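You operate a simulated robot arm through the tools that you are given. There is no shell and no other tool.

You are at the controls of a simulated robot arm. One attempt, no reset.

Task
Wash the blue banded sleeve in the steel tub, then switch the wash off.
Fine: rest the lid on the blue mat; wait for the green lamp; leave it in the tub, lid on, water in.
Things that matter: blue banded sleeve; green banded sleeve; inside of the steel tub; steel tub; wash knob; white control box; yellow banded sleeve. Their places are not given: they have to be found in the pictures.

Only the result counts: the job must be done as asked and must still hold three seconds after the hand-in. Knocking over, shifting, dropping, spilling or breaking anything else fails it. Lids that push on must go on centred and level and be pressed home; caps that screw on are set level and turned clockwise until they are tight.

Robot
A 7-joint arm with a two-finger parallel gripper, fixed in place. Base frame: the origin is on the floor under the middle of its stand, x ahead of it, y to its left, z up. Lengths are in m, angles in degrees, forces in N, time in s.
With the tool pointing down near the work surface it reaches from about 0.68 to 0.78 m from the base axis. Its first joint turns from -143.0 to 143.0 degrees. Payload 3 kg.
The TCP is the grasp point between the finger pads, 0.03 m short of the fingertips. In the tool frame z runs along the fingers and y along their closing line. Largest opening 0.11 m; finger width 0.02, thickness 0.01; the body of the gripper, 0.048 by 0.112 m, starts 0.055 m behind the TCP.
Orientation is that of the tool frame in the base frame, as a unit quaternion [w, x, y, z]. With the fingers straight down and closing along the base's y, the tool's x points along the base's -x, its y along +y and its z along -z.

Tools
- The arm moves only by the tool jog_arm. Its argument "targets" is a list of rows, each an object of numbers (a shift or turn left out is 0, a gripper value left out holds the last): "hand": the closure, from 0 (fully open) to 1 (shut); "dx", "dy", "dz": the shift along the tool's x, y, z in m; "ax", "ay", "az": the turn, a rotation vector about the tool's x, y, z in degrees. In form: [{"hand": .., "dx": .., "dy": .., "dz": .., "ax": .., "ay": .., "az": ..}, ...]. A call has 1 to 20 rows; each row is the pose to reach, as a shift and turn from the pose commanded when the call began, along the tool's axes at that moment. Rows are played at 5 a second. More than 0.05 m and 8.6 degrees between two rows, or a gripper value outside its range, and nothing of the call is played. Where a pose cannot be reached the arm comes as near as it can. A force on the tool above 80 N (or 10 N above the force at the start of the call, whichever is more), or a blocked arm, ends the call early, and 0.2 s more pass. The fingers move at their own pace (about 0.108 m/s each) and stop on an object; they squeeze with about 42 N. The grip force told is the motor's: it shows also when the fingers shut on nothing. Time passes only in rows, and 0.2 s behind the last, so rows that repeat a pose let the fingers close. The reply holds the time, the measured pose of the TCP, the force on the tool along the base axes, the opening and the grip force, in the units named above and with some noise, with the torque about the TCP (base axes, N m) and any sound that the robot's microphone picked up.
- Cameras (640 x 400 px; columns grow to the right, rows downward): "scene" is fixed at [0.3988, -0.5013, 1.5049]; the picture's right is [0.88, -0.48, 0.00], its down [-0.46, -0.85, -0.27] and it looks along [0.13, 0.24, -0.96] (base axes); focal length 322 px, centre (320, 200). "wrist" rides on the gripper at [0.072, 0.017, -0.103] in the tool frame; the picture's right is [-0.23, 0.97, 0.00], its down [-0.76, -0.18, -0.62] and it looks along [-0.61, -0.14, 0.78] (tool axes); focal length 222 px, centre (320, 200).
- snapshot(camera): a new picture of that camera. It takes no simulated time.
- move_column(by): slides the trunk up (or, below 0, down) by that many m; the arm rides with it, the base frame stays. It gives what a move gives, with no picture.
- point_at(camera, pixels): for up to 12 pixels [column, row] of the newest picture of that camera ("zoom" is the newest enlarged one), the place [x, y, z] in the base frame of the surface seen there, good to about 0.002 m. It takes no simulated time.
- inspect(camera, box): a new picture of the part [left, top, right, bottom] of that camera's present view, enlarged. It takes no simulated time.
- hand_in(): hands the job in; it is judged then, once.

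Unless the task says otherwise, let go and move clear before handing in.

The tools are called after "Call:" by a JSON object that holds its "op" and its "data". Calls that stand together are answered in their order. jog_arm: Moves the arm, as the interface text tells. Its arguments: {"type":"object","properties":{"targets":{"type":"array","items":{"type":"object","properties":{"hand":{"type":"number"},"dx":{"type":"number"},"dy":{"type":"number"},"dz":{"type":"number"},"ax":{"type":"number"},"ay":{"type":"number"},"az":{"type":"number"}}}}},"required":["targets"]} The other tools are called the same way: move_column (by) moves the trunk up or down; snapshot (camera) takes a picture; point_at (camera, pixels) gives the place of the surface under pixels of a picture; inspect (camera, box) takes an enlarged picture of a part of a camera's view; hand_in () hands the job in.

At the start:

```text
t: 0.0
tcp_pos: [0.3623, -0.1723, 0.9871]
ee_rot: [1.0, -0.011, 0.017, 0.006]
force: [-0.4, 0.0, 0.1]
wrist_torque: [0.04, 0.0, 0.03]
grip_width: 0.1103
grasp_force: 0.1
trunk travel left (down, up): [-0.68, 0.21]
```

scene: 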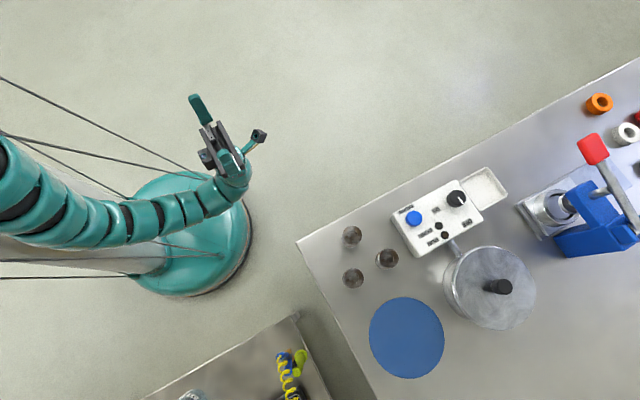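
wrist: 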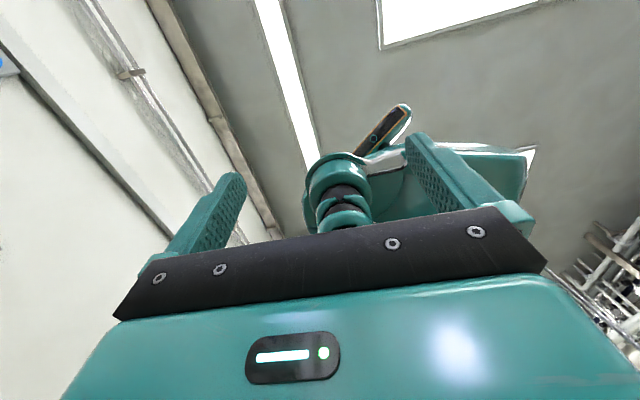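

The scene picture shows a bench with a white control box near (438,218), a lidded tub near (492,287), a blue mat at (407,337), and some coloured things at the bottom near (290,370). I'll enlarge these regions before moving.

Call:
{"op": "inspect", "data": {"camera": "scene", "box": [380, 160, 560, 340]}}

Call:
{"op": "inspect", "data": {"camera": "scene", "box": [150, 300, 340, 400]}}

Call:
{"op": "inspect", "data": {"camera": "scene", "box": [500, 50, 640, 270]}}

```text
2.22 times, centred on (470, 250) of scene
```

zoom: 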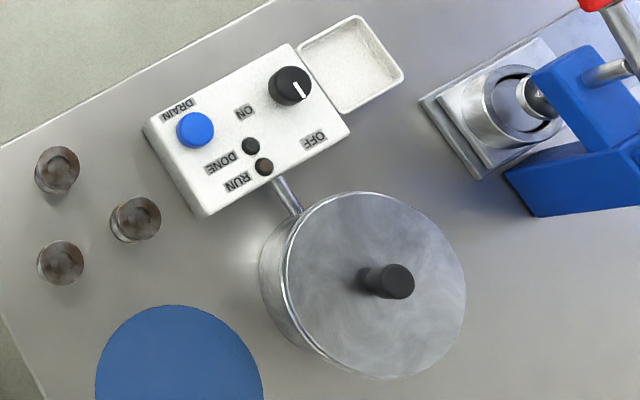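

```text
3.37 times, centred on (245, 350) of scene
```

zoom: 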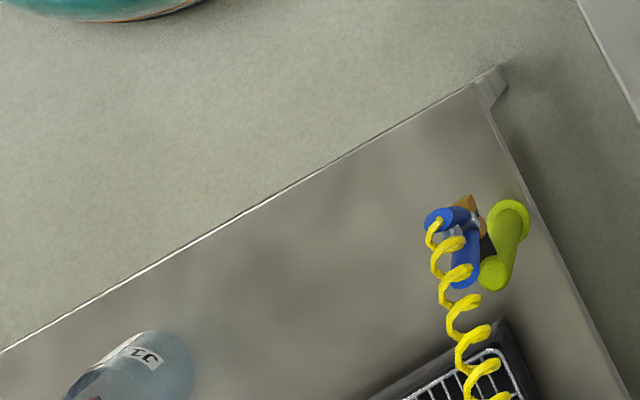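

```text
1.82 times, centred on (570, 160) of scene
```

zoom: 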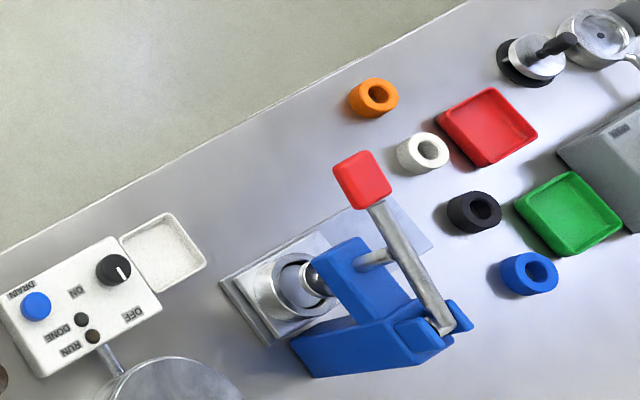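

Three brown upright pieces sit near (351,235), (353,278), (387,258) – probably the dirty banded sleeves. I'll enlarge them, the box labels and the tub further and then get positions.

Call:
{"op": "inspect", "data": {"camera": "scene", "box": [332, 215, 412, 295]}}

Call:
{"op": "inspect", "data": {"camera": "scene", "box": [390, 165, 500, 265]}}

Call:
{"op": "inspect", "data": {"camera": "scene", "box": [430, 230, 550, 340]}}

Call:
{"op": "point_at", "data": {"camera": "scene", "pixels": [[351, 234], [353, 278], [387, 258], [407, 337], [498, 287], [456, 198], [413, 218], [437, 235], [443, 226], [340, 330], [475, 270], [510, 310]]}}

```text
5.00 times, centred on (372, 255) of scene
```

zoom: 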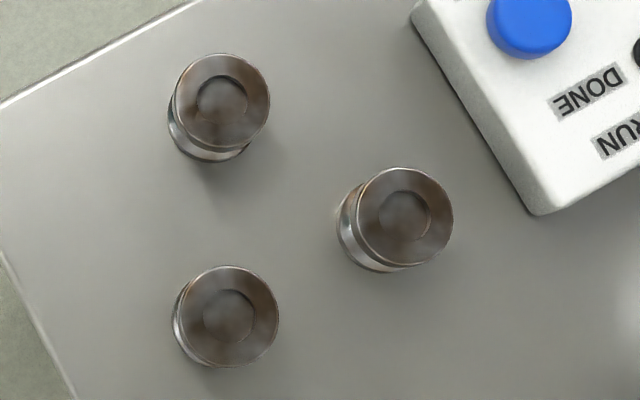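

```text
4.00 times, centred on (445, 215) of scene
```

zoom: 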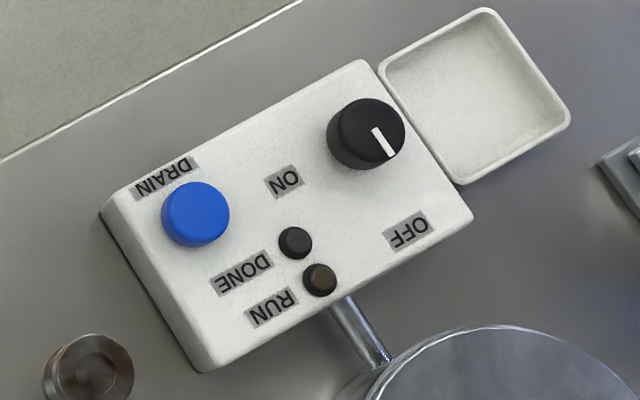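

```text
3.64 times, centred on (490, 285) of scene
```

zoom: 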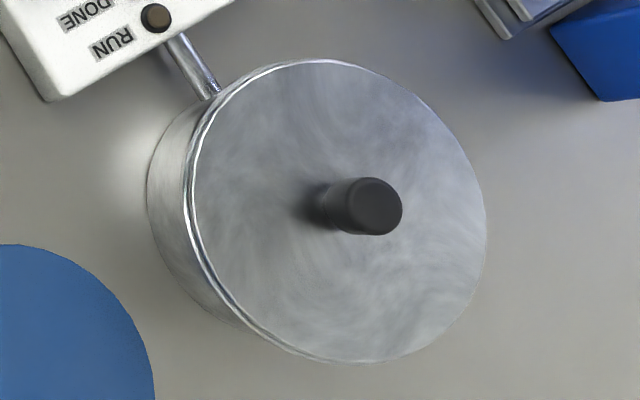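

```text
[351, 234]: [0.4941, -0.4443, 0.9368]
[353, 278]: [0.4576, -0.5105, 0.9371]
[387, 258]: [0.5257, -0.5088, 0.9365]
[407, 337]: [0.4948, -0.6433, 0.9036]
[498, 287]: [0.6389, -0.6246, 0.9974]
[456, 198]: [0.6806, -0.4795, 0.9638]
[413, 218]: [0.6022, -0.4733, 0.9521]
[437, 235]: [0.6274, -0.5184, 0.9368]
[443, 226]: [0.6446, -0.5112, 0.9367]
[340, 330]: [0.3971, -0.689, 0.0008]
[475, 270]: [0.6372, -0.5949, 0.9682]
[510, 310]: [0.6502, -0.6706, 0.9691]
```

The three sleeves stand at about (0.49,-0.44), (0.46,-0.51), (0.53,-0.51); tub at about (0.64,-0.63) with lid top 0.969; the tool now points up. I'll tip the tool outward over the free floor (x ahead of the robot), in stages.

Call:
{"op": "jog_arm", "data": {"targets": [{"hand": 0, "ay": 8.5, "dx": 0.02}, {"ay": 17, "dx": 0.04}, {"ay": 25.5, "dx": 0.06}, {"ay": 34, "dx": 0.08}, {"ay": 42.5, "dx": 0.1}, {"ay": 51, "dx": 0.12}, {"ay": 59.5, "dx": 0.14}, {"ay": 68, "dx": 0.16}, {"ay": 76.5, "dx": 0.18}, {"ay": 85, "dx": 0.2}, {"ay": 85, "dx": 0.2}]}}

Call:
{"op": "snapshot", "data": {"camera": "scene"}}

```text
t: 2.4
tcp_pos: [0.5593, -0.171, 0.9792]
ee_rot: [0.725, -0.012, 0.688, -0.003]
force: [1.1, 0.1, 0.1]
wrist_torque: [0.02, 0.02, -0.01]
grip_width: 0.11
grasp_force: 0.1
trunk travel left (down, up): [-0.68, 0.21]
```

```text
taken
```

scene: 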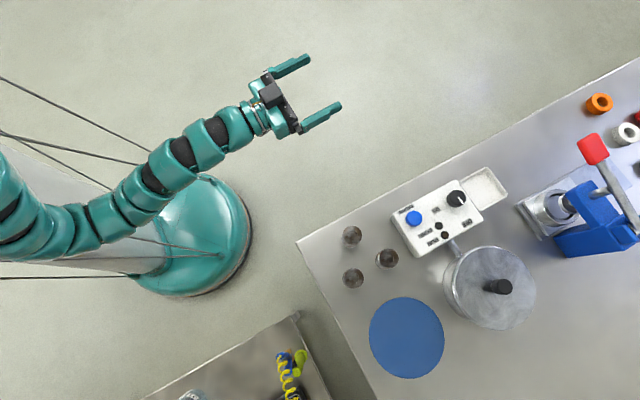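

The tool now points along +x at (0.56,-0.17,0.98) without trouble. I'll tip it the remaining 93° to point straight down, still over free floor.

Call:
{"op": "jog_arm", "data": {"targets": [{"ay": 8.45, "dz": 0.01}, {"ay": 16.9, "dz": 0.02}, {"ay": 25.35, "dz": 0.03}, {"ay": 33.8, "dz": 0.04}, {"ay": 42.25, "dz": 0.05}, {"ay": 50.7, "dz": 0.06}, {"ay": 59.15, "dz": 0.07}, {"ay": 67.6, "dz": 0.08}, {"ay": 76.05, "dz": 0.09}, {"ay": 84.5, "dz": 0.1}, {"ay": 92.95, "dz": 0.11}, {"ay": 92.95, "dz": 0.11}]}}

Call:
{"op": "snapshot", "data": {"camera": "scene"}}

```text
t: 5.0
tcp_pos: [0.6483, -0.1743, 0.9263]
ee_rot: [0.066, -0.006, 0.998, -0.017]
force: [0.6, -0.3, 0.4]
wrist_torque: [0.02, -0.01, 0.01]
grip_width: 0.1102
grasp_force: 0.2
out of reach, approached as far as the arm can: row 1, 2, 3, 4, 5, 6, 7, 10, 11, 12
trunk travel left (down, up): [-0.68, 0.21]
```

```text
taken
```

scene: 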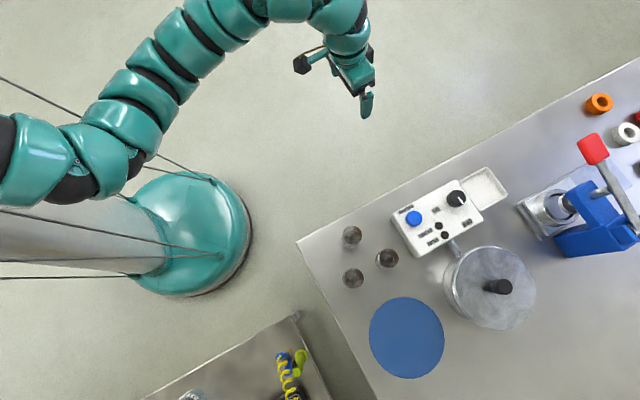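

The tool points almost straight down at (0.65,-0.17,0.93), but it is at the limit of reach at this height. Raising the trunk should give more reach over the bench, so I'll raise it by 0.20.

Call:
{"op": "move_column", "data": {"by": 0.2}}

Call:
{"op": "snapshot", "data": {"camera": "scene"}}

Call:
{"op": "snapshot", "data": {"camera": "wrist"}}

```text
t: 7.2
tcp_pos: [0.6481, -0.1755, 1.1261]
ee_rot: [0.065, -0.006, 0.998, -0.016]
force: [-0.3, -0.2, -0.7]
wrist_torque: [0.0, -0.01, 0.02]
grip_width: 0.1101
grasp_force: 0.0
trunk travel left (down, up): [-0.88, 0.01]
```

```text
taken
```

scene: 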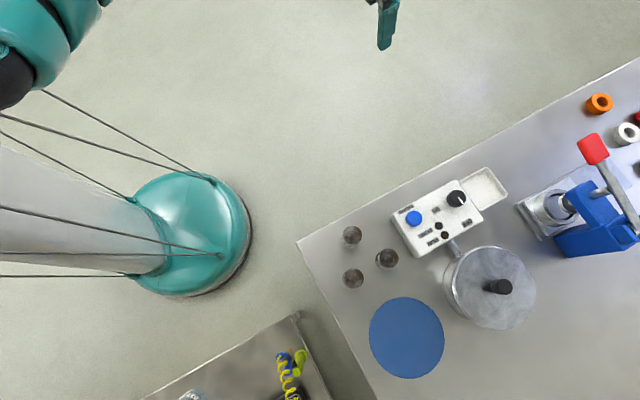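

```text
taken
```

wrist: 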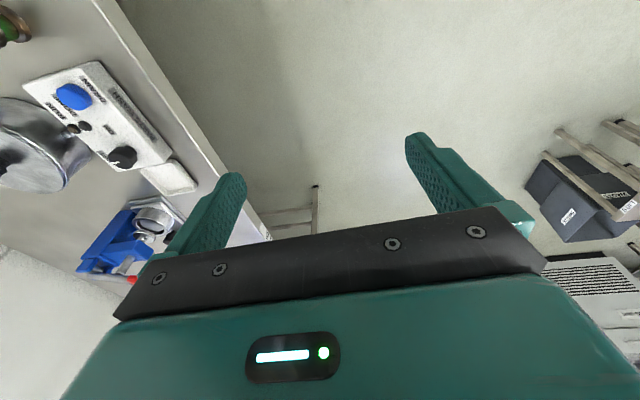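

Now the wrist view shows the bench with a green-and-brown sleeve at (12,25), the box at (95,115) and the tub at (35,145). I'll straighten the tool to vertical, yaw it toward the bench, and bring it nearer to the sleeves to read their bands.

Call:
{"op": "jog_arm", "data": {"targets": [{"ax": 0.17, "ay": 1.11, "az": 6.51, "dx": 0.019, "dy": -0.0147, "dz": 0.0018}, {"ax": 0.34, "ay": 2.23, "az": 13.03, "dx": 0.038, "dy": -0.0294, "dz": 0.0036}, {"ax": 0.51, "ay": 3.34, "az": 19.54, "dx": 0.057, "dy": -0.044, "dz": 0.0054}, {"ax": 0.68, "ay": 4.45, "az": 26.06, "dx": 0.075, "dy": -0.0587, "dz": 0.0071}, {"ax": 0.85, "ay": 5.56, "az": 32.57, "dx": 0.094, "dy": -0.0734, "dz": 0.0089}, {"ax": 1.02, "ay": 6.68, "az": 39.09, "dx": 0.113, "dy": -0.0881, "dz": 0.0107}, {"ax": 1.19, "ay": 7.79, "az": 45.6, "dx": 0.132, "dy": -0.1028, "dz": 0.0125}, {"ax": 1.19, "ay": 7.79, "az": 45.6, "dx": 0.132, "dy": -0.1028, "dz": 0.0125}]}}

Call:
{"op": "snapshot", "data": {"camera": "wrist"}}

Call:
{"op": "snapshot", "data": {"camera": "scene"}}

```text
t: 9.0
tcp_pos: [0.5096, -0.2798, 1.0777]
ee_rot: [0.008, 0.383, 0.924, -0.006]
force: [0.3, -0.2, 1.1]
wrist_torque: [-0.03, -0.01, 0.0]
grip_width: 0.1104
grasp_force: 0.1
out of reach, approached as far as the arm can: row 1, 2, 3, 4, 5, 6, 7, 8
trunk travel left (down, up): [-0.88, 0.01]
```

```text
taken
```

wrist: 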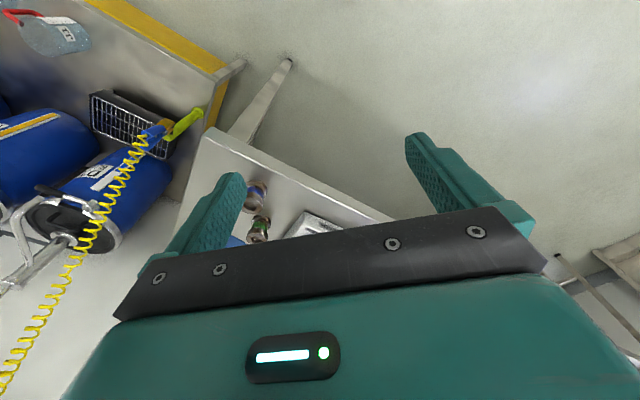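

```text
taken
```

scene: 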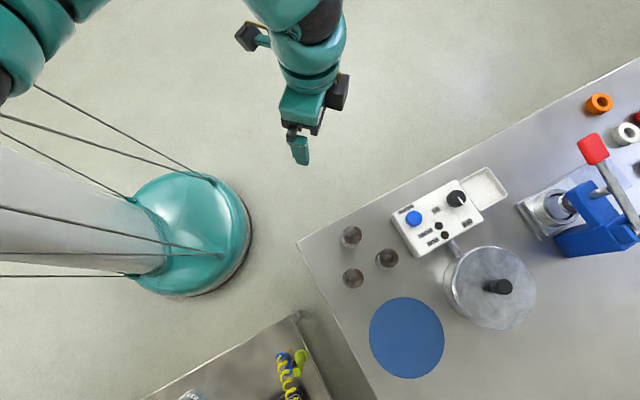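

The wrist picture is upside-down relative to the world (its top looks straight down), and shows two sleeves at about (255,195) and (258,228) beyond the left finger. I'll enlarge that bit.

Call:
{"op": "inspect", "data": {"camera": "wrist", "box": [220, 160, 320, 250]}}

Call:
{"op": "point_at", "data": {"camera": "wrist", "pixels": [[255, 195], [258, 225], [205, 130], [310, 225]]}}

```text
4.44 times, centred on (270, 205) of wrist
```

zoom: 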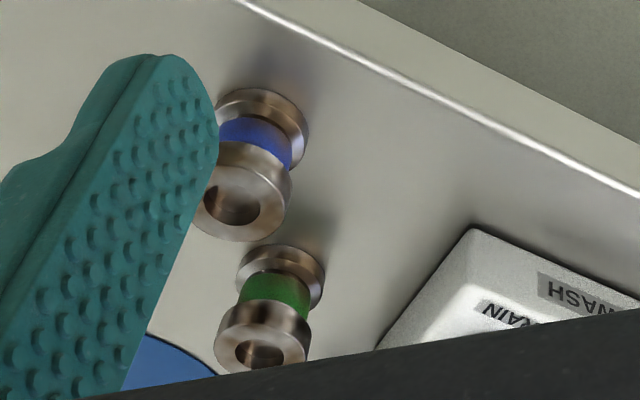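

```text
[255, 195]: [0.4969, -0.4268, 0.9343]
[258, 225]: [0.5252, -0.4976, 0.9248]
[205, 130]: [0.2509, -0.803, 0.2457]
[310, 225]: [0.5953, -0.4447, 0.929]
```

The blue band is on the sleeve at (0.494,-0.444) and green on that at (0.525,-0.509), so the yellow one is at (0.458,-0.51). Next I'll measure sizes of the sleeve, lid, knob and tub from the scene camera.

Call:
{"op": "inspect", "data": {"camera": "scene", "box": [332, 215, 412, 265]}}

Call:
{"op": "point_at", "data": {"camera": "zoom", "pixels": [[172, 102], [268, 102], [220, 56], [222, 150], [222, 102], [185, 140], [205, 165], [130, 150], [355, 215], [450, 215], [405, 170], [405, 262]]}}

Call:
{"op": "snapshot", "data": {"camera": "scene"}}

Call:
{"op": "point_at", "data": {"camera": "scene", "pixels": [[456, 285], [535, 285], [495, 247], [495, 328], [490, 287], [504, 287], [497, 280], [500, 294], [446, 290], [520, 270], [470, 320], [490, 285]]}}

```text
8.00 times, centred on (372, 240) of scene
```

zoom: 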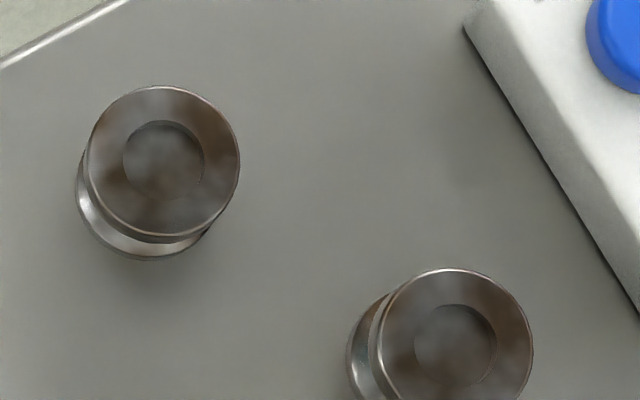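

```text
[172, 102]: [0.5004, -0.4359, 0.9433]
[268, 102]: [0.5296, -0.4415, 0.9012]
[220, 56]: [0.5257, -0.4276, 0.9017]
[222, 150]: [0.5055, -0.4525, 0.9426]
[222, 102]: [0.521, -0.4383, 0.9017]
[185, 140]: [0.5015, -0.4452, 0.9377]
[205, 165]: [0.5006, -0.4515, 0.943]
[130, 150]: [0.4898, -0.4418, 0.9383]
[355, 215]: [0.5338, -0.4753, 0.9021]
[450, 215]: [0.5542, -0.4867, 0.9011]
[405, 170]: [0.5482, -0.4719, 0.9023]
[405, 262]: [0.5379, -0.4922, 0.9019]
```

```text
taken
```

scene: 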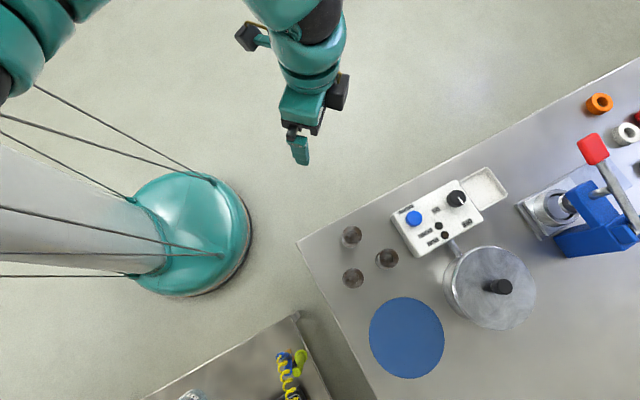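

```text
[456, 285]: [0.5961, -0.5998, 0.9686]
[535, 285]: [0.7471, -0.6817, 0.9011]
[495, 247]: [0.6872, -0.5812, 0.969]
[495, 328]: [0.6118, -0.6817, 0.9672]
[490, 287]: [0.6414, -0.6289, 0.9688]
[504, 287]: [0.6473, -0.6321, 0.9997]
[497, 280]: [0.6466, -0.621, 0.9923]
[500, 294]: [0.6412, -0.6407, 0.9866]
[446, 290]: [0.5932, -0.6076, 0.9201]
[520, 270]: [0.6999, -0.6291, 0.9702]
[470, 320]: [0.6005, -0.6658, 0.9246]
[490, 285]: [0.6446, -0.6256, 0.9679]
```

Bench is at z≈0.902, sleeve tops at 0.943 (flange ≈0.033 wide), lid top 0.968 with its knob top at 1.0. I'll test the reach by moving at a safe height (tips ≈1.03) outward over the bench.

Call:
{"op": "jog_arm", "data": {"targets": [{"dx": -0.032, "dy": -0.022, "dz": 0.003}, {"dx": -0.064, "dy": -0.045, "dz": 0.006}, {"dx": -0.096, "dy": -0.067, "dz": 0.009}, {"dx": -0.127, "dy": -0.089, "dz": 0.012}, {"dx": -0.159, "dy": -0.112, "dz": 0.015}, {"dx": -0.191, "dy": -0.134, "dz": 0.018}]}}

Call:
{"op": "snapshot", "data": {"camera": "scene"}}

Call:
{"op": "snapshot", "data": {"camera": "wrist"}}

```text
t: 10.4
tcp_pos: [0.5491, -0.509, 1.0608]
ee_rot: [0.0, 0.382, 0.924, 0.0]
force: [0.2, 0.1, -0.3]
wrist_torque: [-0.03, -0.05, 0.03]
grip_width: 0.11
grasp_force: 0.0
out of reach, approached as far as the arm can: row 1
trunk travel left (down, up): [-0.88, 0.01]
```

```text
taken
```

scene: 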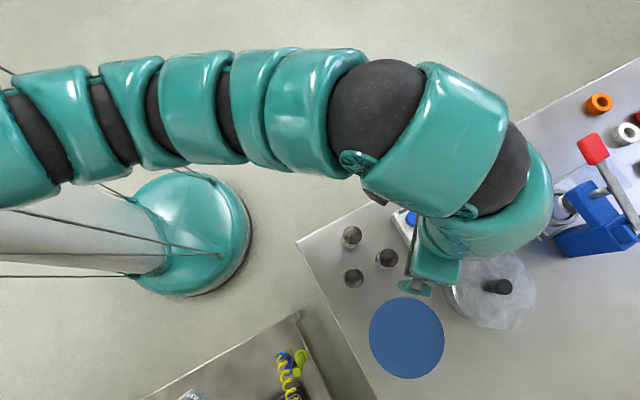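

```text
taken
```

wrist: 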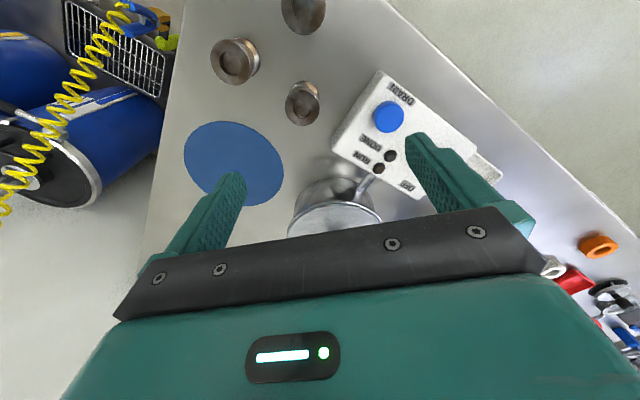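

The tool reached (0.549,-0.509,1.061) exactly and vertical. Next I'll test the reach out to above the tub lid (0.65,-0.63), staying at 1.06.

Call:
{"op": "jog_arm", "data": {"targets": [{"dx": -0.035, "dy": -0.0035}, {"dx": -0.07, "dy": -0.007}, {"dx": -0.105, "dy": -0.0105}, {"dx": -0.135, "dy": -0.0135}, {"dx": -0.1576, "dy": -0.0156}, {"dx": -0.1576, "dy": -0.0156}]}}

Call:
{"op": "snapshot", "data": {"camera": "wrist"}}

Call:
{"op": "snapshot", "data": {"camera": "scene"}}

```text
t: 11.8
tcp_pos: [0.636, -0.6156, 1.0592]
ee_rot: [0.001, 0.383, 0.924, -0.001]
force: [0.3, 0.2, -0.4]
wrist_torque: [0.0, 0.01, 0.0]
grip_width: 0.1102
grasp_force: 0.0
out of reach, approached as far as the arm can: row 5, 6
trunk travel left (down, up): [-0.88, 0.01]
```

```text
taken
```

wrist: 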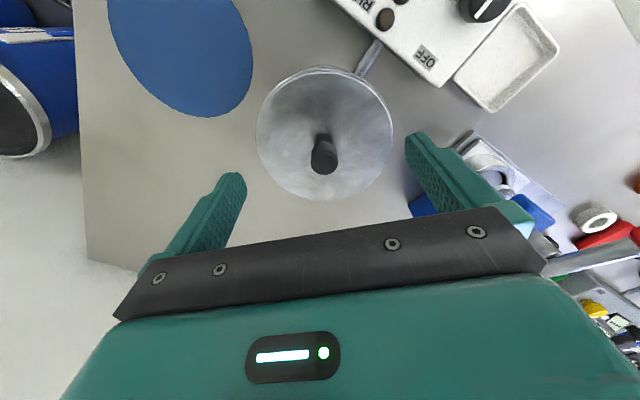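

```text
taken
```

scene: 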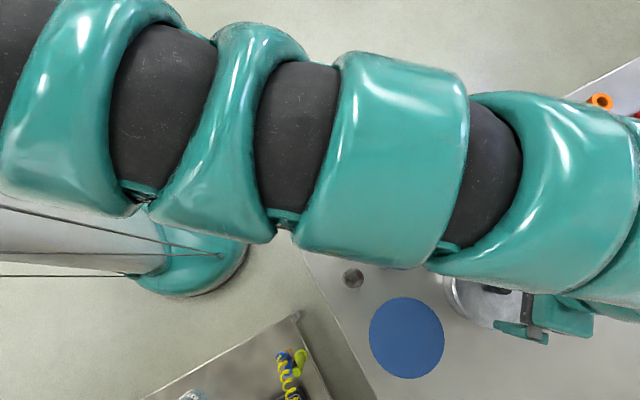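

Reach ended at (0.636,-0.616,1.059), just short of the lid centre; the wrist view shows the lid with its black knob at (323,155). I'll measure knob and lid precisely here.

Call:
{"op": "inspect", "data": {"camera": "wrist", "box": [240, 55, 410, 210]}}

Call:
{"op": "point_at", "data": {"camera": "wrist", "pixels": [[323, 163], [313, 163], [333, 163], [323, 152], [258, 135], [390, 135], [325, 70], [325, 198], [280, 90], [370, 90], [275, 180], [375, 178]]}}

```text
2.58 times, centred on (325, 132) of wrist
```

zoom: 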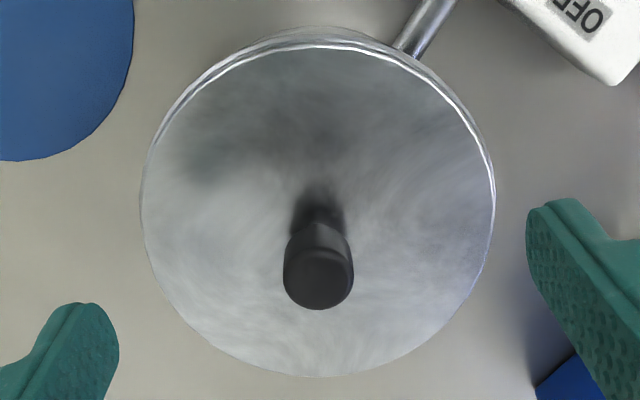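

```text
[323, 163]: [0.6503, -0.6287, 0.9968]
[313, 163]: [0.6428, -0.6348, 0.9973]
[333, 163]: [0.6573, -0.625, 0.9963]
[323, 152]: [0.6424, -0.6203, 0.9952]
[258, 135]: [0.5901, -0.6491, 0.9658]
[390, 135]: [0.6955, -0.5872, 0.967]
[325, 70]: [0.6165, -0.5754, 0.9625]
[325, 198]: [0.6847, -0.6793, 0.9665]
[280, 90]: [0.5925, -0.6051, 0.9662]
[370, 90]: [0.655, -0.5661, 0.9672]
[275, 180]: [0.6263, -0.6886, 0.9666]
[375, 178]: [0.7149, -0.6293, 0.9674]
```

The knob's centre is at about (0.650,-0.629) with top 0.998 and width ≈0.023; the lid is centred there with radius ≈0.064. I'll lower to z≈1.008 beside the knob's axis with open fingers, then push outward to see whether the reach suffices at this height.

Call:
{"op": "jog_arm", "data": {"targets": [{"dz": 0.015}, {"dz": 0.03}, {"dz": 0.045}, {"dz": 0.051}, {"dx": -0.005, "dz": 0.051}, {"dx": -0.01, "dz": 0.051}, {"dx": -0.015, "dz": 0.051}, {"dx": -0.0197, "dz": 0.051}, {"dx": -0.0197, "dz": 0.051}]}}

Call:
{"op": "snapshot", "data": {"camera": "wrist"}}

```text
t: 13.8
tcp_pos: [0.6258, -0.6084, 1.0135]
ee_rot: [0.0, 0.382, 0.924, -0.002]
force: [-0.3, -0.4, -0.8]
wrist_torque: [0.01, 0.01, 0.01]
grip_width: 0.1099
grasp_force: 0.2
out of reach, approached as far as the arm can: row 1, 2, 3, 4, 5, 6, 7, 8, 9
trunk travel left (down, up): [-0.88, 0.01]
```

```text
taken
```

wrist: 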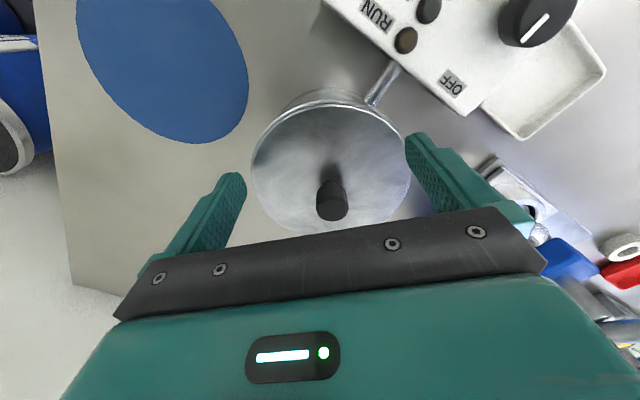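

Lowering reduced the reach (0.873 at z 1.01), so the shoulder is above the wrist; a lower trunk should help. I'll back off and up first, then lower the trunk by 0.1.

Call:
{"op": "jog_arm", "data": {"targets": [{"dz": -0.03}, {"dz": -0.06, "dx": 0.01}, {"dz": -0.09, "dx": 0.02}, {"dz": -0.12, "dx": 0.03}, {"dz": -0.14, "dx": 0.04}, {"dz": -0.14, "dx": 0.04}]}}

```text
t: 15.2
tcp_pos: [0.6019, -0.5769, 1.1542]
ee_rot: [0.0, 0.382, 0.924, -0.001]
force: [-0.6, 0.8, 0.2]
wrist_torque: [0.0, 0.01, 0.0]
grip_width: 0.11
grasp_force: 0.0
trunk travel left (down, up): [-0.88, 0.01]
```

It rose to z=1.154 without trouble. I'll lower the trunk by 0.10 now.

Call:
{"op": "move_column", "data": {"by": -0.1}}

Call:
{"op": "jog_arm", "data": {"targets": [{"dx": -0.02}, {"dx": -0.04}, {"dx": -0.06}, {"dx": -0.075}, {"dx": -0.075}]}}

```text
t: 16.5
tcp_pos: [0.6001, -0.579, 1.0531]
ee_rot: [0.001, 0.382, 0.924, -0.001]
force: [-0.1, -0.2, 0.2]
wrist_torque: [0.0, -0.01, -0.03]
grip_width: 0.1098
grasp_force: 0.0
trunk travel left (down, up): [-0.78, 0.11]
```

```text
t: 17.7
tcp_pos: [0.6423, -0.6292, 1.0552]
ee_rot: [0.001, 0.383, 0.924, 0.0]
force: [0.1, -0.5, -0.9]
wrist_torque: [0.07, -0.04, 0.0]
grip_width: 0.1102
grasp_force: 0.1
out of reach, approached as far as the arm can: row 4, 5
trunk travel left (down, up): [-0.78, 0.11]
```

Reach is now 0.899 at this height. A tilt of about 10° about the tool's y (fingers leaning outward, pads still parallel to the knob's axis) will give the rest; I'll apply it above the knob and centre on it.

Call:
{"op": "jog_arm", "data": {"targets": [{"ay": -5, "dx": -0.002, "dy": 0.002}, {"ay": -10, "dx": -0.004, "dy": 0.004}, {"ay": -10, "dx": -0.0057, "dy": 0.0052}, {"ay": -10, "dx": -0.0057, "dy": 0.0052}]}}

Call:
{"op": "snapshot", "data": {"camera": "wrist"}}

```text
t: 18.7
tcp_pos: [0.6514, -0.6271, 1.0555]
ee_rot: [0.082, 0.381, 0.92, -0.034]
force: [-0.2, 0.9, -0.2]
wrist_torque: [0.0, -0.01, -0.03]
grip_width: 0.1098
grasp_force: 0.1
trunk travel left (down, up): [-0.78, 0.11]
```

```text
taken
```

wrist: 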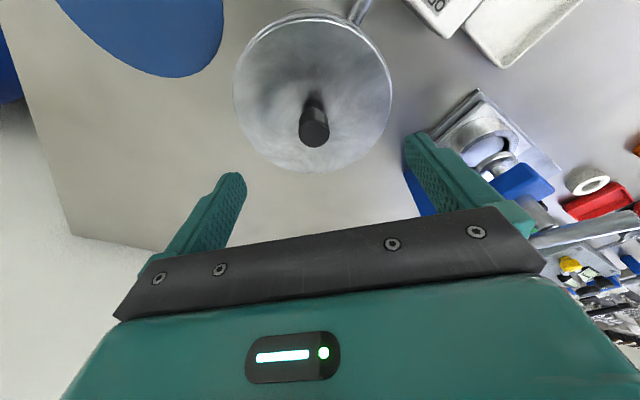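

Now at (0.651,-0.627,1.056), tilted 10° as intended. I'll re-measure the knob from this view before going down.

Call:
{"op": "inspect", "data": {"camera": "wrist", "box": [225, 5, 405, 180]}}

Call:
{"op": "point_at", "data": {"camera": "wrist", "pixels": [[315, 137], [302, 137], [327, 137], [315, 127], [315, 144], [235, 90], [391, 88], [310, 171], [255, 145], [372, 143], [270, 35], [350, 30]]}}

```text
2.29 times, centred on (315, 92) of wrist
```

zoom: 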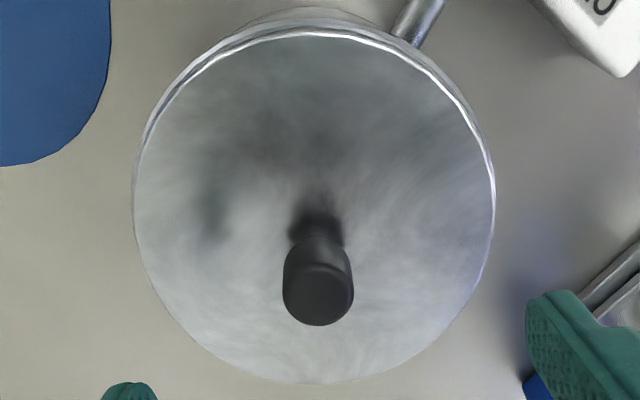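

```text
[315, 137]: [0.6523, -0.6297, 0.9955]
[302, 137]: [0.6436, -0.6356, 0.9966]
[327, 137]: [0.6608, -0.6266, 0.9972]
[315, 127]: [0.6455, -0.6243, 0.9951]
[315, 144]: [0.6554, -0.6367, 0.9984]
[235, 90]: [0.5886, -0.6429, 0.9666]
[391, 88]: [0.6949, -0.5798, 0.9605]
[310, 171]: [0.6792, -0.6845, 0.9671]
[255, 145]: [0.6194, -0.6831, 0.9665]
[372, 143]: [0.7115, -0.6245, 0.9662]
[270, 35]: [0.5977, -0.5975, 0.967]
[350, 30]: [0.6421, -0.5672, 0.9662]
```

The knob centre is confirmed at (0.6505,-0.6295) with top ≈0.998 and lid plate at 0.967. I'll descend straight to TCP z≈1.003 (tips ≈4 mm above the plate), centred on the knob.

Call:
{"op": "jog_arm", "data": {"targets": [{"dx": 0.002, "dy": -0.0027, "dz": 0.013}, {"dx": 0.004, "dy": -0.0027, "dz": 0.026}, {"dx": 0.0065, "dy": -0.0027, "dz": 0.039}, {"dx": 0.0086, "dy": -0.0027, "dz": 0.0517}, {"dx": 0.0086, "dy": -0.0027, "dz": 0.0517}]}}

Call:
{"op": "snapshot", "data": {"camera": "wrist"}}

```text
t: 19.9
tcp_pos: [0.6491, -0.6296, 1.0022]
ee_rot: [0.081, 0.382, 0.92, -0.035]
force: [-0.2, 0.1, 0.1]
wrist_torque: [0.0, 0.01, -0.01]
grip_width: 0.1098
grasp_force: 0.1
trunk travel left (down, up): [-0.78, 0.11]
```

```text
taken
```

wrist: 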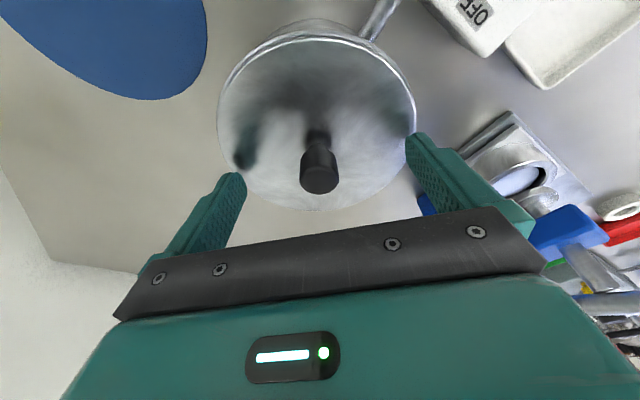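

The knob at (319,183) matches the TCP's projected pixel (320,189), so it is well centred. I'll close the fingers on it.

Call:
{"op": "jog_arm", "data": {"targets": [{"hand": 1}, {"hand": 1}, {"hand": 1}, {"hand": 1}, {"hand": 1}]}}

Call:
{"op": "snapshot", "data": {"camera": "wrist"}}

```text
t: 21.1
tcp_pos: [0.6494, -0.6296, 1.003]
ee_rot: [0.081, 0.382, 0.92, -0.034]
force: [0.7, 0.2, 0.1]
wrist_torque: [0.02, 0.01, 0.0]
grip_width: 0.0225
grasp_force: 42.2
trunk travel left (down, up): [-0.78, 0.11]
heard: snap
```

```text
taken
```

wrist: 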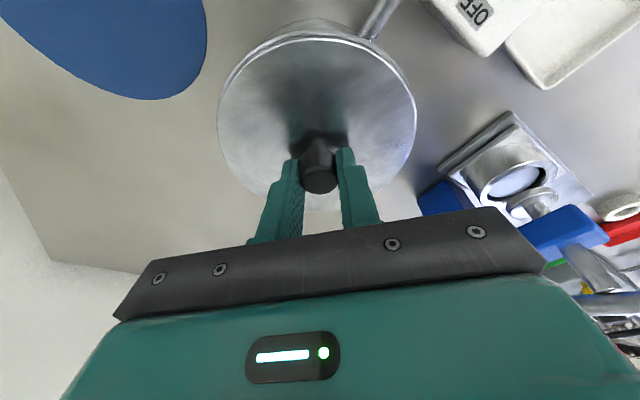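

Gripped at 0.0225 with 42 N (a snap was heard, likely the fingers meeting the knob). I'll lift straight up 3 cm and check the force.

Call:
{"op": "jog_arm", "data": {"targets": [{"hand": 1, "dx": -0.0009, "dz": -0.005}, {"dx": -0.0018, "dz": -0.01}, {"dx": -0.0035, "dz": -0.02}, {"dx": -0.0053, "dz": -0.03}, {"dx": -0.0053, "dz": -0.03}]}}

Call:
{"op": "snapshot", "data": {"camera": "wrist"}}

Call:
{"op": "snapshot", "data": {"camera": "scene"}}

```text
t: 22.3
tcp_pos: [0.6511, -0.6312, 1.0319]
ee_rot: [0.081, 0.382, 0.92, -0.034]
force: [-0.7, 0.0, -0.7]
wrist_torque: [0.04, 0.02, -0.02]
grip_width: 0.0224
grasp_force: 41.8
trunk travel left (down, up): [-0.78, 0.11]
```

```text
taken
```

wrist: 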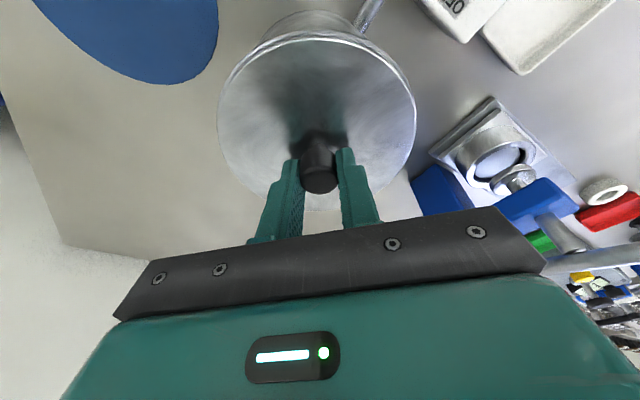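

```text
taken
```

scene: 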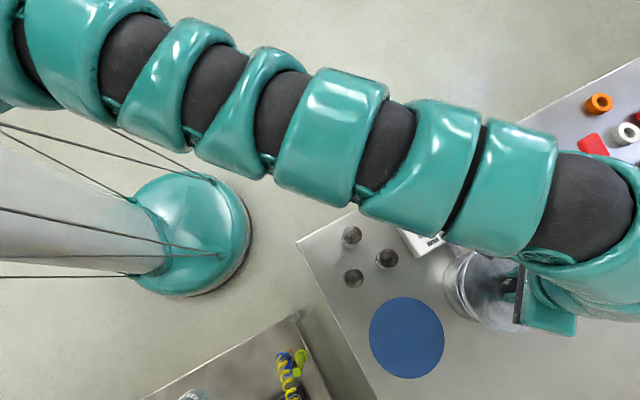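

The lid has come up with the gripper (it keeps its place in the wrist view while the mat shifts). Now I'll measure the mat's edges in the scene picture.

Call:
{"op": "point_at", "data": {"camera": "scene", "pixels": [[371, 337], [443, 337], [407, 299], [407, 376], [382, 310], [432, 364], [382, 364], [432, 310], [407, 337]]}}

Call:
{"op": "inspect", "data": {"camera": "scene", "box": [420, 220, 580, 340]}}

```text
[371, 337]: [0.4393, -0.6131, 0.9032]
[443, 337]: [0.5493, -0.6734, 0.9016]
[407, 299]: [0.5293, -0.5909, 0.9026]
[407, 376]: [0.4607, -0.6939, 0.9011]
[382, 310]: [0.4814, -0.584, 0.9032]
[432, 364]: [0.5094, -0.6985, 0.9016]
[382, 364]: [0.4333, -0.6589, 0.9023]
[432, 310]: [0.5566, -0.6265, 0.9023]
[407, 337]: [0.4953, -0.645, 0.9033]
```

```text
3.33 times, centred on (500, 280) of scene
```

zoom: 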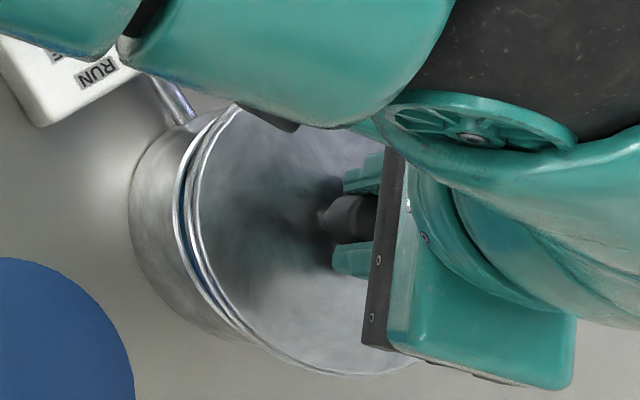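

The gap with water shows the lid is off; the mat centre is (0.495,-0.6425) with radius ≈0.063. I'll lift a further 3 cm, then carry the lid level over the mat.

Call:
{"op": "jog_arm", "data": {"targets": [{"hand": 1, "dx": -0.0026, "dz": -0.0148}, {"dx": -0.0052, "dz": -0.0296}, {"dx": 0.0093, "dy": -0.017, "dz": -0.0321}, {"dx": 0.0237, "dy": -0.0339, "dz": -0.0347}, {"dx": 0.0382, "dy": -0.0509, "dz": -0.0372}, {"dx": 0.0526, "dy": -0.0678, "dz": -0.0398}, {"dx": 0.0671, "dy": -0.0848, "dz": -0.0423}, {"dx": 0.0815, "dy": -0.1017, "dz": -0.0449}, {"dx": 0.096, "dy": -0.1187, "dz": -0.0474}, {"dx": 0.096, "dy": -0.1187, "dz": -0.0474}, {"dx": 0.096, "dy": -0.1187, "dz": -0.0474}]}}

Call:
{"op": "snapshot", "data": {"camera": "wrist"}}

Call:
{"op": "snapshot", "data": {"camera": "scene"}}

```text
t: 24.7
tcp_pos: [0.4921, -0.6412, 1.0652]
ee_rot: [0.081, 0.381, 0.92, -0.033]
force: [-1.0, -0.3, -1.5]
wrist_torque: [0.03, 0.02, 0.01]
grip_width: 0.0225
grasp_force: 42.0
trunk travel left (down, up): [-0.78, 0.11]
```

```text
taken
```

wrist: 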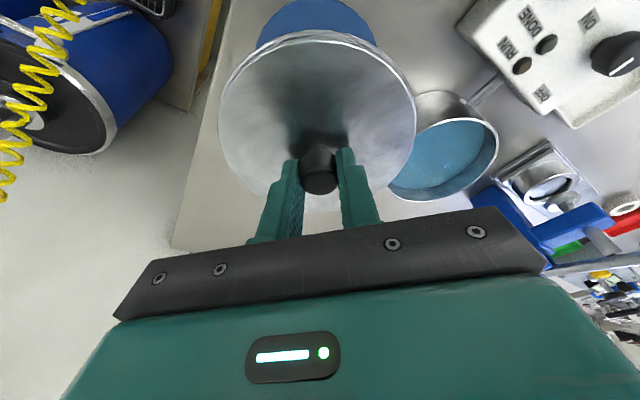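

```text
taken
```

scene: 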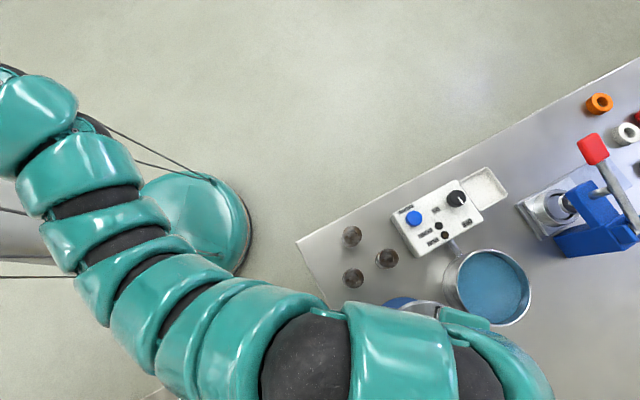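

The lid is over the mat and the open tub shows blue water. I'll measure the lid's rim in the hand to set it centred on the mat.

Call:
{"op": "point_at", "data": {"camera": "wrist", "pixels": [[221, 115], [413, 115], [250, 55], [385, 55], [317, 36], [255, 180], [385, 180], [233, 80], [400, 78], [401, 150], [280, 42], [232, 150]]}}

Call:
{"op": "point_at", "data": {"camera": "scene", "pixels": [[458, 285], [530, 285], [493, 250], [493, 325], [493, 287], [470, 270], [520, 310], [456, 198], [447, 240]]}}

Call:
{"op": "inspect", "data": {"camera": "scene", "box": [430, 230, 550, 340]}}

```text
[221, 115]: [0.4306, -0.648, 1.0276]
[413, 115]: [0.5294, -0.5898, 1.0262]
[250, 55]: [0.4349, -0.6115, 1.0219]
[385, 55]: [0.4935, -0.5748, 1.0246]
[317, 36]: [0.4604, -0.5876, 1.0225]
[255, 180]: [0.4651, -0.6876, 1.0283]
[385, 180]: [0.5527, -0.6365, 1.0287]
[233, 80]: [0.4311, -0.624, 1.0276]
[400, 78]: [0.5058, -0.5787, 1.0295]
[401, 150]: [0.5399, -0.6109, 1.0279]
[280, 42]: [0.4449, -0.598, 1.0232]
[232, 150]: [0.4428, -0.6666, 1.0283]
```

```text
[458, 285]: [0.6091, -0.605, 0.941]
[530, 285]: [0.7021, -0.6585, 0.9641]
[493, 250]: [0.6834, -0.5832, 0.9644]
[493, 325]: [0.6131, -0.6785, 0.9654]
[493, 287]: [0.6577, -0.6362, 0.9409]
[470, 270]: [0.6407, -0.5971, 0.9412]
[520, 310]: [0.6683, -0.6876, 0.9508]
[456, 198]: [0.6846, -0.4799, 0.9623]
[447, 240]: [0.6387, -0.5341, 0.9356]
```

```text
3.64 times, centred on (490, 285) of scene
```

zoom: 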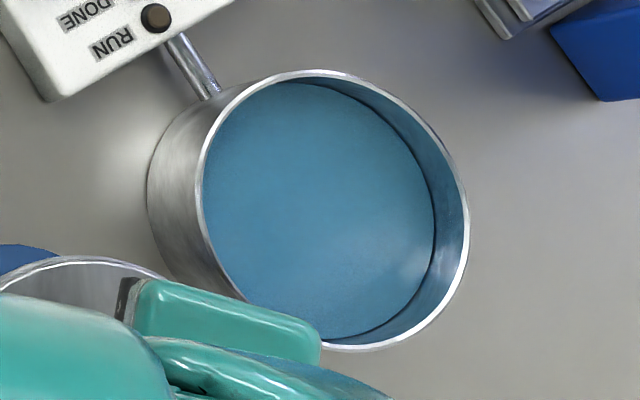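

The lid's centre in hand is about (0.4927,-0.640), top 0.037 below the TCP; the tub's rim is at 0.9645 and water level at 0.941. I'll shift 3 mm to centre on the mat and descend to TCP 0.965, then feel for contact in small steps.

Call:
{"op": "jog_arm", "data": {"targets": [{"hand": 1, "dx": 0.0005, "dz": 0.02}, {"dx": 0.004, "dz": 0.04}, {"dx": 0.0075, "dz": 0.06}, {"dx": 0.011, "dz": 0.08}, {"dx": 0.014, "dz": 0.0991}, {"dx": 0.014, "dz": 0.0991}]}}

Call:
{"op": "snapshot", "data": {"camera": "wrist"}}

Call:
{"op": "snapshot", "data": {"camera": "scene"}}

```text
t: 26.1
tcp_pos: [0.4952, -0.6438, 0.9624]
ee_rot: [0.082, 0.381, 0.92, -0.035]
force: [0.1, 0.3, -1.7]
wrist_torque: [0.0, -0.02, 0.01]
grip_width: 0.0225
grasp_force: 41.8
trunk travel left (down, up): [-0.78, 0.11]
```

```text
taken
```

wrist: 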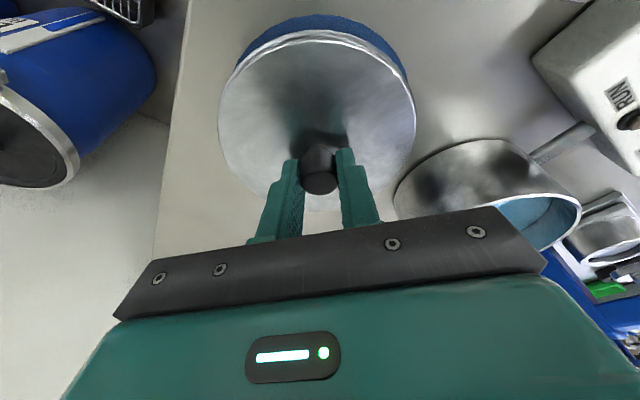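

```text
taken
```

scene: 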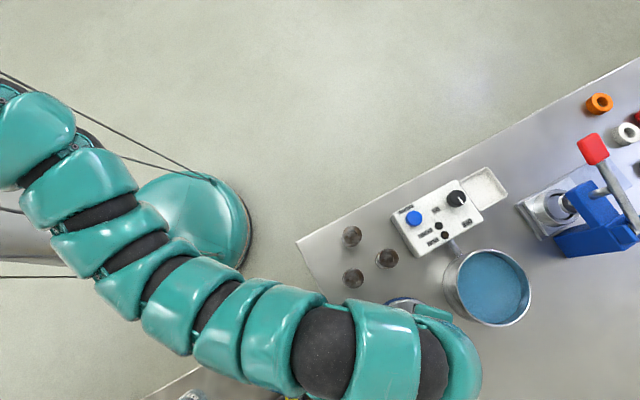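

TCP is at 0.962 with lid top at ≈0.925; force is still just the lid's weight (-1.7 N). I'll go down in small steps, watching the force.

Call:
{"op": "jog_arm", "data": {"targets": [{"hand": 1, "dx": 0.0005, "dz": 0.003}, {"dx": 0.001, "dz": 0.006}, {"dx": 0.0014, "dz": 0.008}]}}

```text
t: 26.9
tcp_pos: [0.4965, -0.6424, 0.9531]
ee_rot: [0.081, 0.381, 0.92, -0.033]
force: [0.3, -0.1, -1.5]
wrist_torque: [0.01, 0.01, -0.02]
grip_width: 0.0223
grasp_force: 42.1
trunk travel left (down, up): [-0.78, 0.11]
```

Call:
{"op": "jog_arm", "data": {"targets": [{"hand": 1, "dx": 0.0003, "dz": 0.002}, {"dx": 0.0007, "dz": 0.004}, {"dx": 0.0007, "dz": 0.004}]}}

Call:
{"op": "inspect", "data": {"camera": "wrist", "box": [200, 5, 430, 215]}}

```text
t: 27.7
tcp_pos: [0.4953, -0.6423, 0.951]
ee_rot: [0.081, 0.381, 0.92, -0.035]
force: [-0.2, -0.2, -1.5]
wrist_torque: [-0.03, 0.0, 0.0]
grip_width: 0.0223
grasp_force: 42.0
trunk travel left (down, up): [-0.78, 0.11]
```

```text
1.90 times, centred on (315, 110) of wrist
```

zoom: 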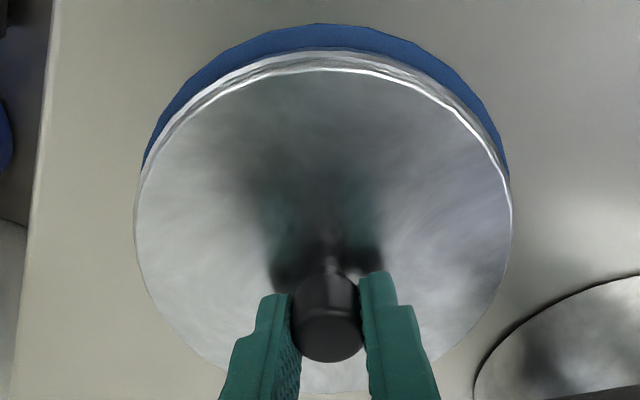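

Still no contact (force -1.5 N). The mat peeks out evenly behind the lid, so it's well centred; I continue lower in steps.

Call:
{"op": "jog_arm", "data": {"targets": [{"hand": 1, "dx": 0.0003, "dz": 0.002}, {"dx": 0.0007, "dz": 0.004}, {"dx": 0.0007, "dz": 0.004}]}}

```text
t: 28.5
tcp_pos: [0.4959, -0.6427, 0.9464]
ee_rot: [0.083, 0.381, 0.92, -0.034]
force: [0.6, -0.1, 1.6]
wrist_torque: [0.18, 0.07, -0.02]
grip_width: 0.0226
grasp_force: 42.0
trunk travel left (down, up): [-0.78, 0.11]
```

The force went from -1.5 to +1.6 N: the lid has begun to touch the mat. One more millimetre to settle it.

Call:
{"op": "jog_arm", "data": {"targets": [{"hand": 1, "dx": 0.0001, "dz": 0.0005}, {"dx": 0.0002, "dz": 0.001}, {"dx": 0.0002, "dz": 0.001}]}}

Call:
{"op": "inspect", "data": {"camera": "wrist", "box": [200, 5, 430, 215]}}

```text
t: 29.3
tcp_pos: [0.4958, -0.6431, 0.947]
ee_rot: [0.082, 0.381, 0.92, -0.035]
force: [3.3, -2.9, 7.9]
wrist_torque: [0.31, 0.2, -0.03]
grip_width: 0.0223
grasp_force: 42.5
trunk travel left (down, up): [-0.78, 0.11]
```

```text
1.90 times, centred on (315, 110) of wrist
```

zoom: 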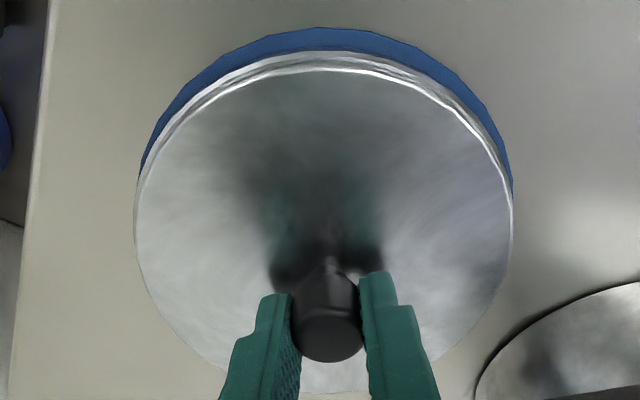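

The lid rests on the mat with about 8 N. I'll ease off half a millimetre, open the fingers, and rise straight up.

Call:
{"op": "jog_arm", "data": {"targets": [{"hand": 1, "dx": -0.0001, "dz": -0.0007}, {"hand": 0.7, "dx": -0.0001, "dz": -0.0007}, {"hand": 0.4, "dx": -0.0001, "dz": -0.0007}, {"hand": 0.4, "dx": -0.0001, "dz": -0.0007}, {"hand": 0.4, "dx": -0.0001, "dz": -0.0007}]}}

Call:
{"op": "snapshot", "data": {"camera": "wrist"}}

```text
t: 30.5
tcp_pos: [0.4951, -0.6434, 0.9456]
ee_rot: [0.081, 0.381, 0.92, -0.034]
force: [0.4, -0.1, 0.3]
wrist_torque: [0.03, 0.01, 0.04]
grip_width: 0.0661
grasp_force: 0.0
trunk travel left (down, up): [-0.78, 0.11]
```

```text
taken
```

wrist: 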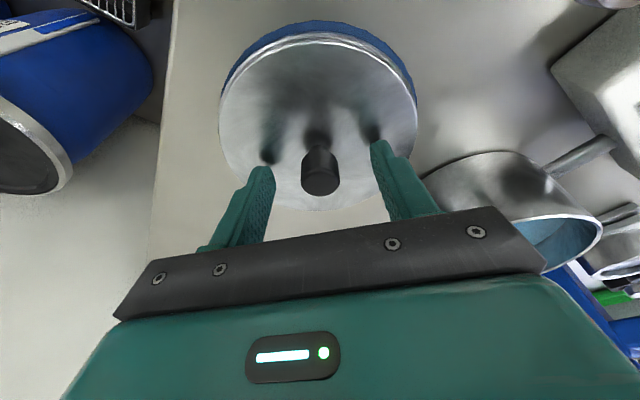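

The lid stays on the mat, fingers open around its knob. I'll rise straight up 11 cm and look at it.

Call:
{"op": "jog_arm", "data": {"targets": [{"hand": 0.4, "dx": -0.0035, "dz": -0.02}, {"dx": -0.0069, "dz": -0.0394}, {"dx": -0.0104, "dz": -0.0591}, {"dx": -0.0139, "dz": -0.0788}, {"dx": -0.0174, "dz": -0.0985}, {"dx": -0.0191, "dz": -0.1083}]}}

Call:
{"op": "snapshot", "data": {"camera": "wrist"}}

```text
t: 31.9
tcp_pos: [0.495, -0.6422, 1.0578]
ee_rot: [0.082, 0.381, 0.92, -0.034]
force: [0.7, -0.1, 0.6]
wrist_torque: [0.02, -0.02, -0.01]
grip_width: 0.0661
grasp_force: 0.2
trunk travel left (down, up): [-0.78, 0.11]
```

```text
taken
```

wrist: 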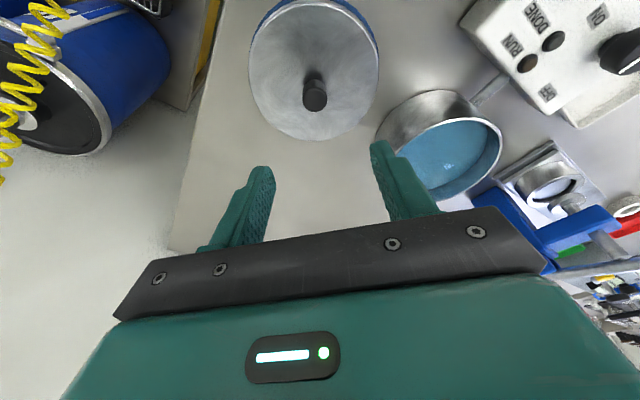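

The lid sits squarely on the mat. Now I'll straighten the tool to vertical and move back over the blue-banded sleeve at about z 1.03.

Call:
{"op": "jog_arm", "data": {"targets": [{"hand": 0.4, "dx": 0.0204, "dy": 0.0198, "dz": 0.0005, "ay": 1.4}, {"dx": 0.0408, "dy": 0.0396, "dz": 0.0009, "ay": 2.9}, {"dx": 0.0612, "dy": 0.0594, "dz": 0.0014, "ay": 4.3}, {"dx": 0.0816, "dy": 0.0792, "dz": 0.0019, "ay": 5.7}, {"dx": 0.102, "dy": 0.099, "dz": 0.0024, "ay": 7.1}, {"dx": 0.1224, "dy": 0.1188, "dz": 0.0028, "ay": 8.6}, {"dx": 0.1428, "dy": 0.1386, "dz": 0.0033, "ay": 10}, {"dx": 0.1428, "dy": 0.1386, "dz": 0.0033, "ay": 10}]}}

Call:
{"op": "snapshot", "data": {"camera": "wrist"}}

Call:
{"op": "snapshot", "data": {"camera": "scene"}}

```text
t: 33.7
tcp_pos: [0.5335, -0.4493, 0.9887]
ee_rot: [0.024, 0.377, 0.926, 0.007]
force: [0.1, 0.7, 0.3]
wrist_torque: [0.0, 0.01, 0.02]
grip_width: 0.066
grasp_force: 0.1
out of reach, approached as far as the arm can: row 1, 2, 3, 4, 5, 6, 7, 8
trunk travel left (down, up): [-0.78, 0.11]
```

```text
taken
```

wrist: 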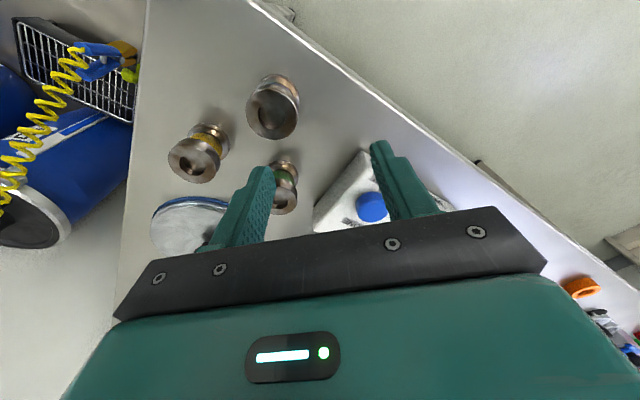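

```text
taken
```

scene: 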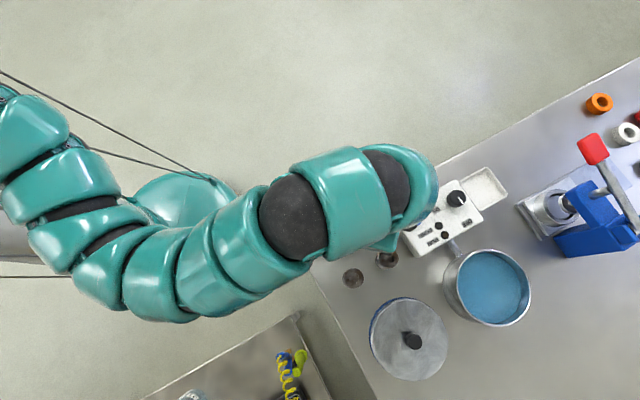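

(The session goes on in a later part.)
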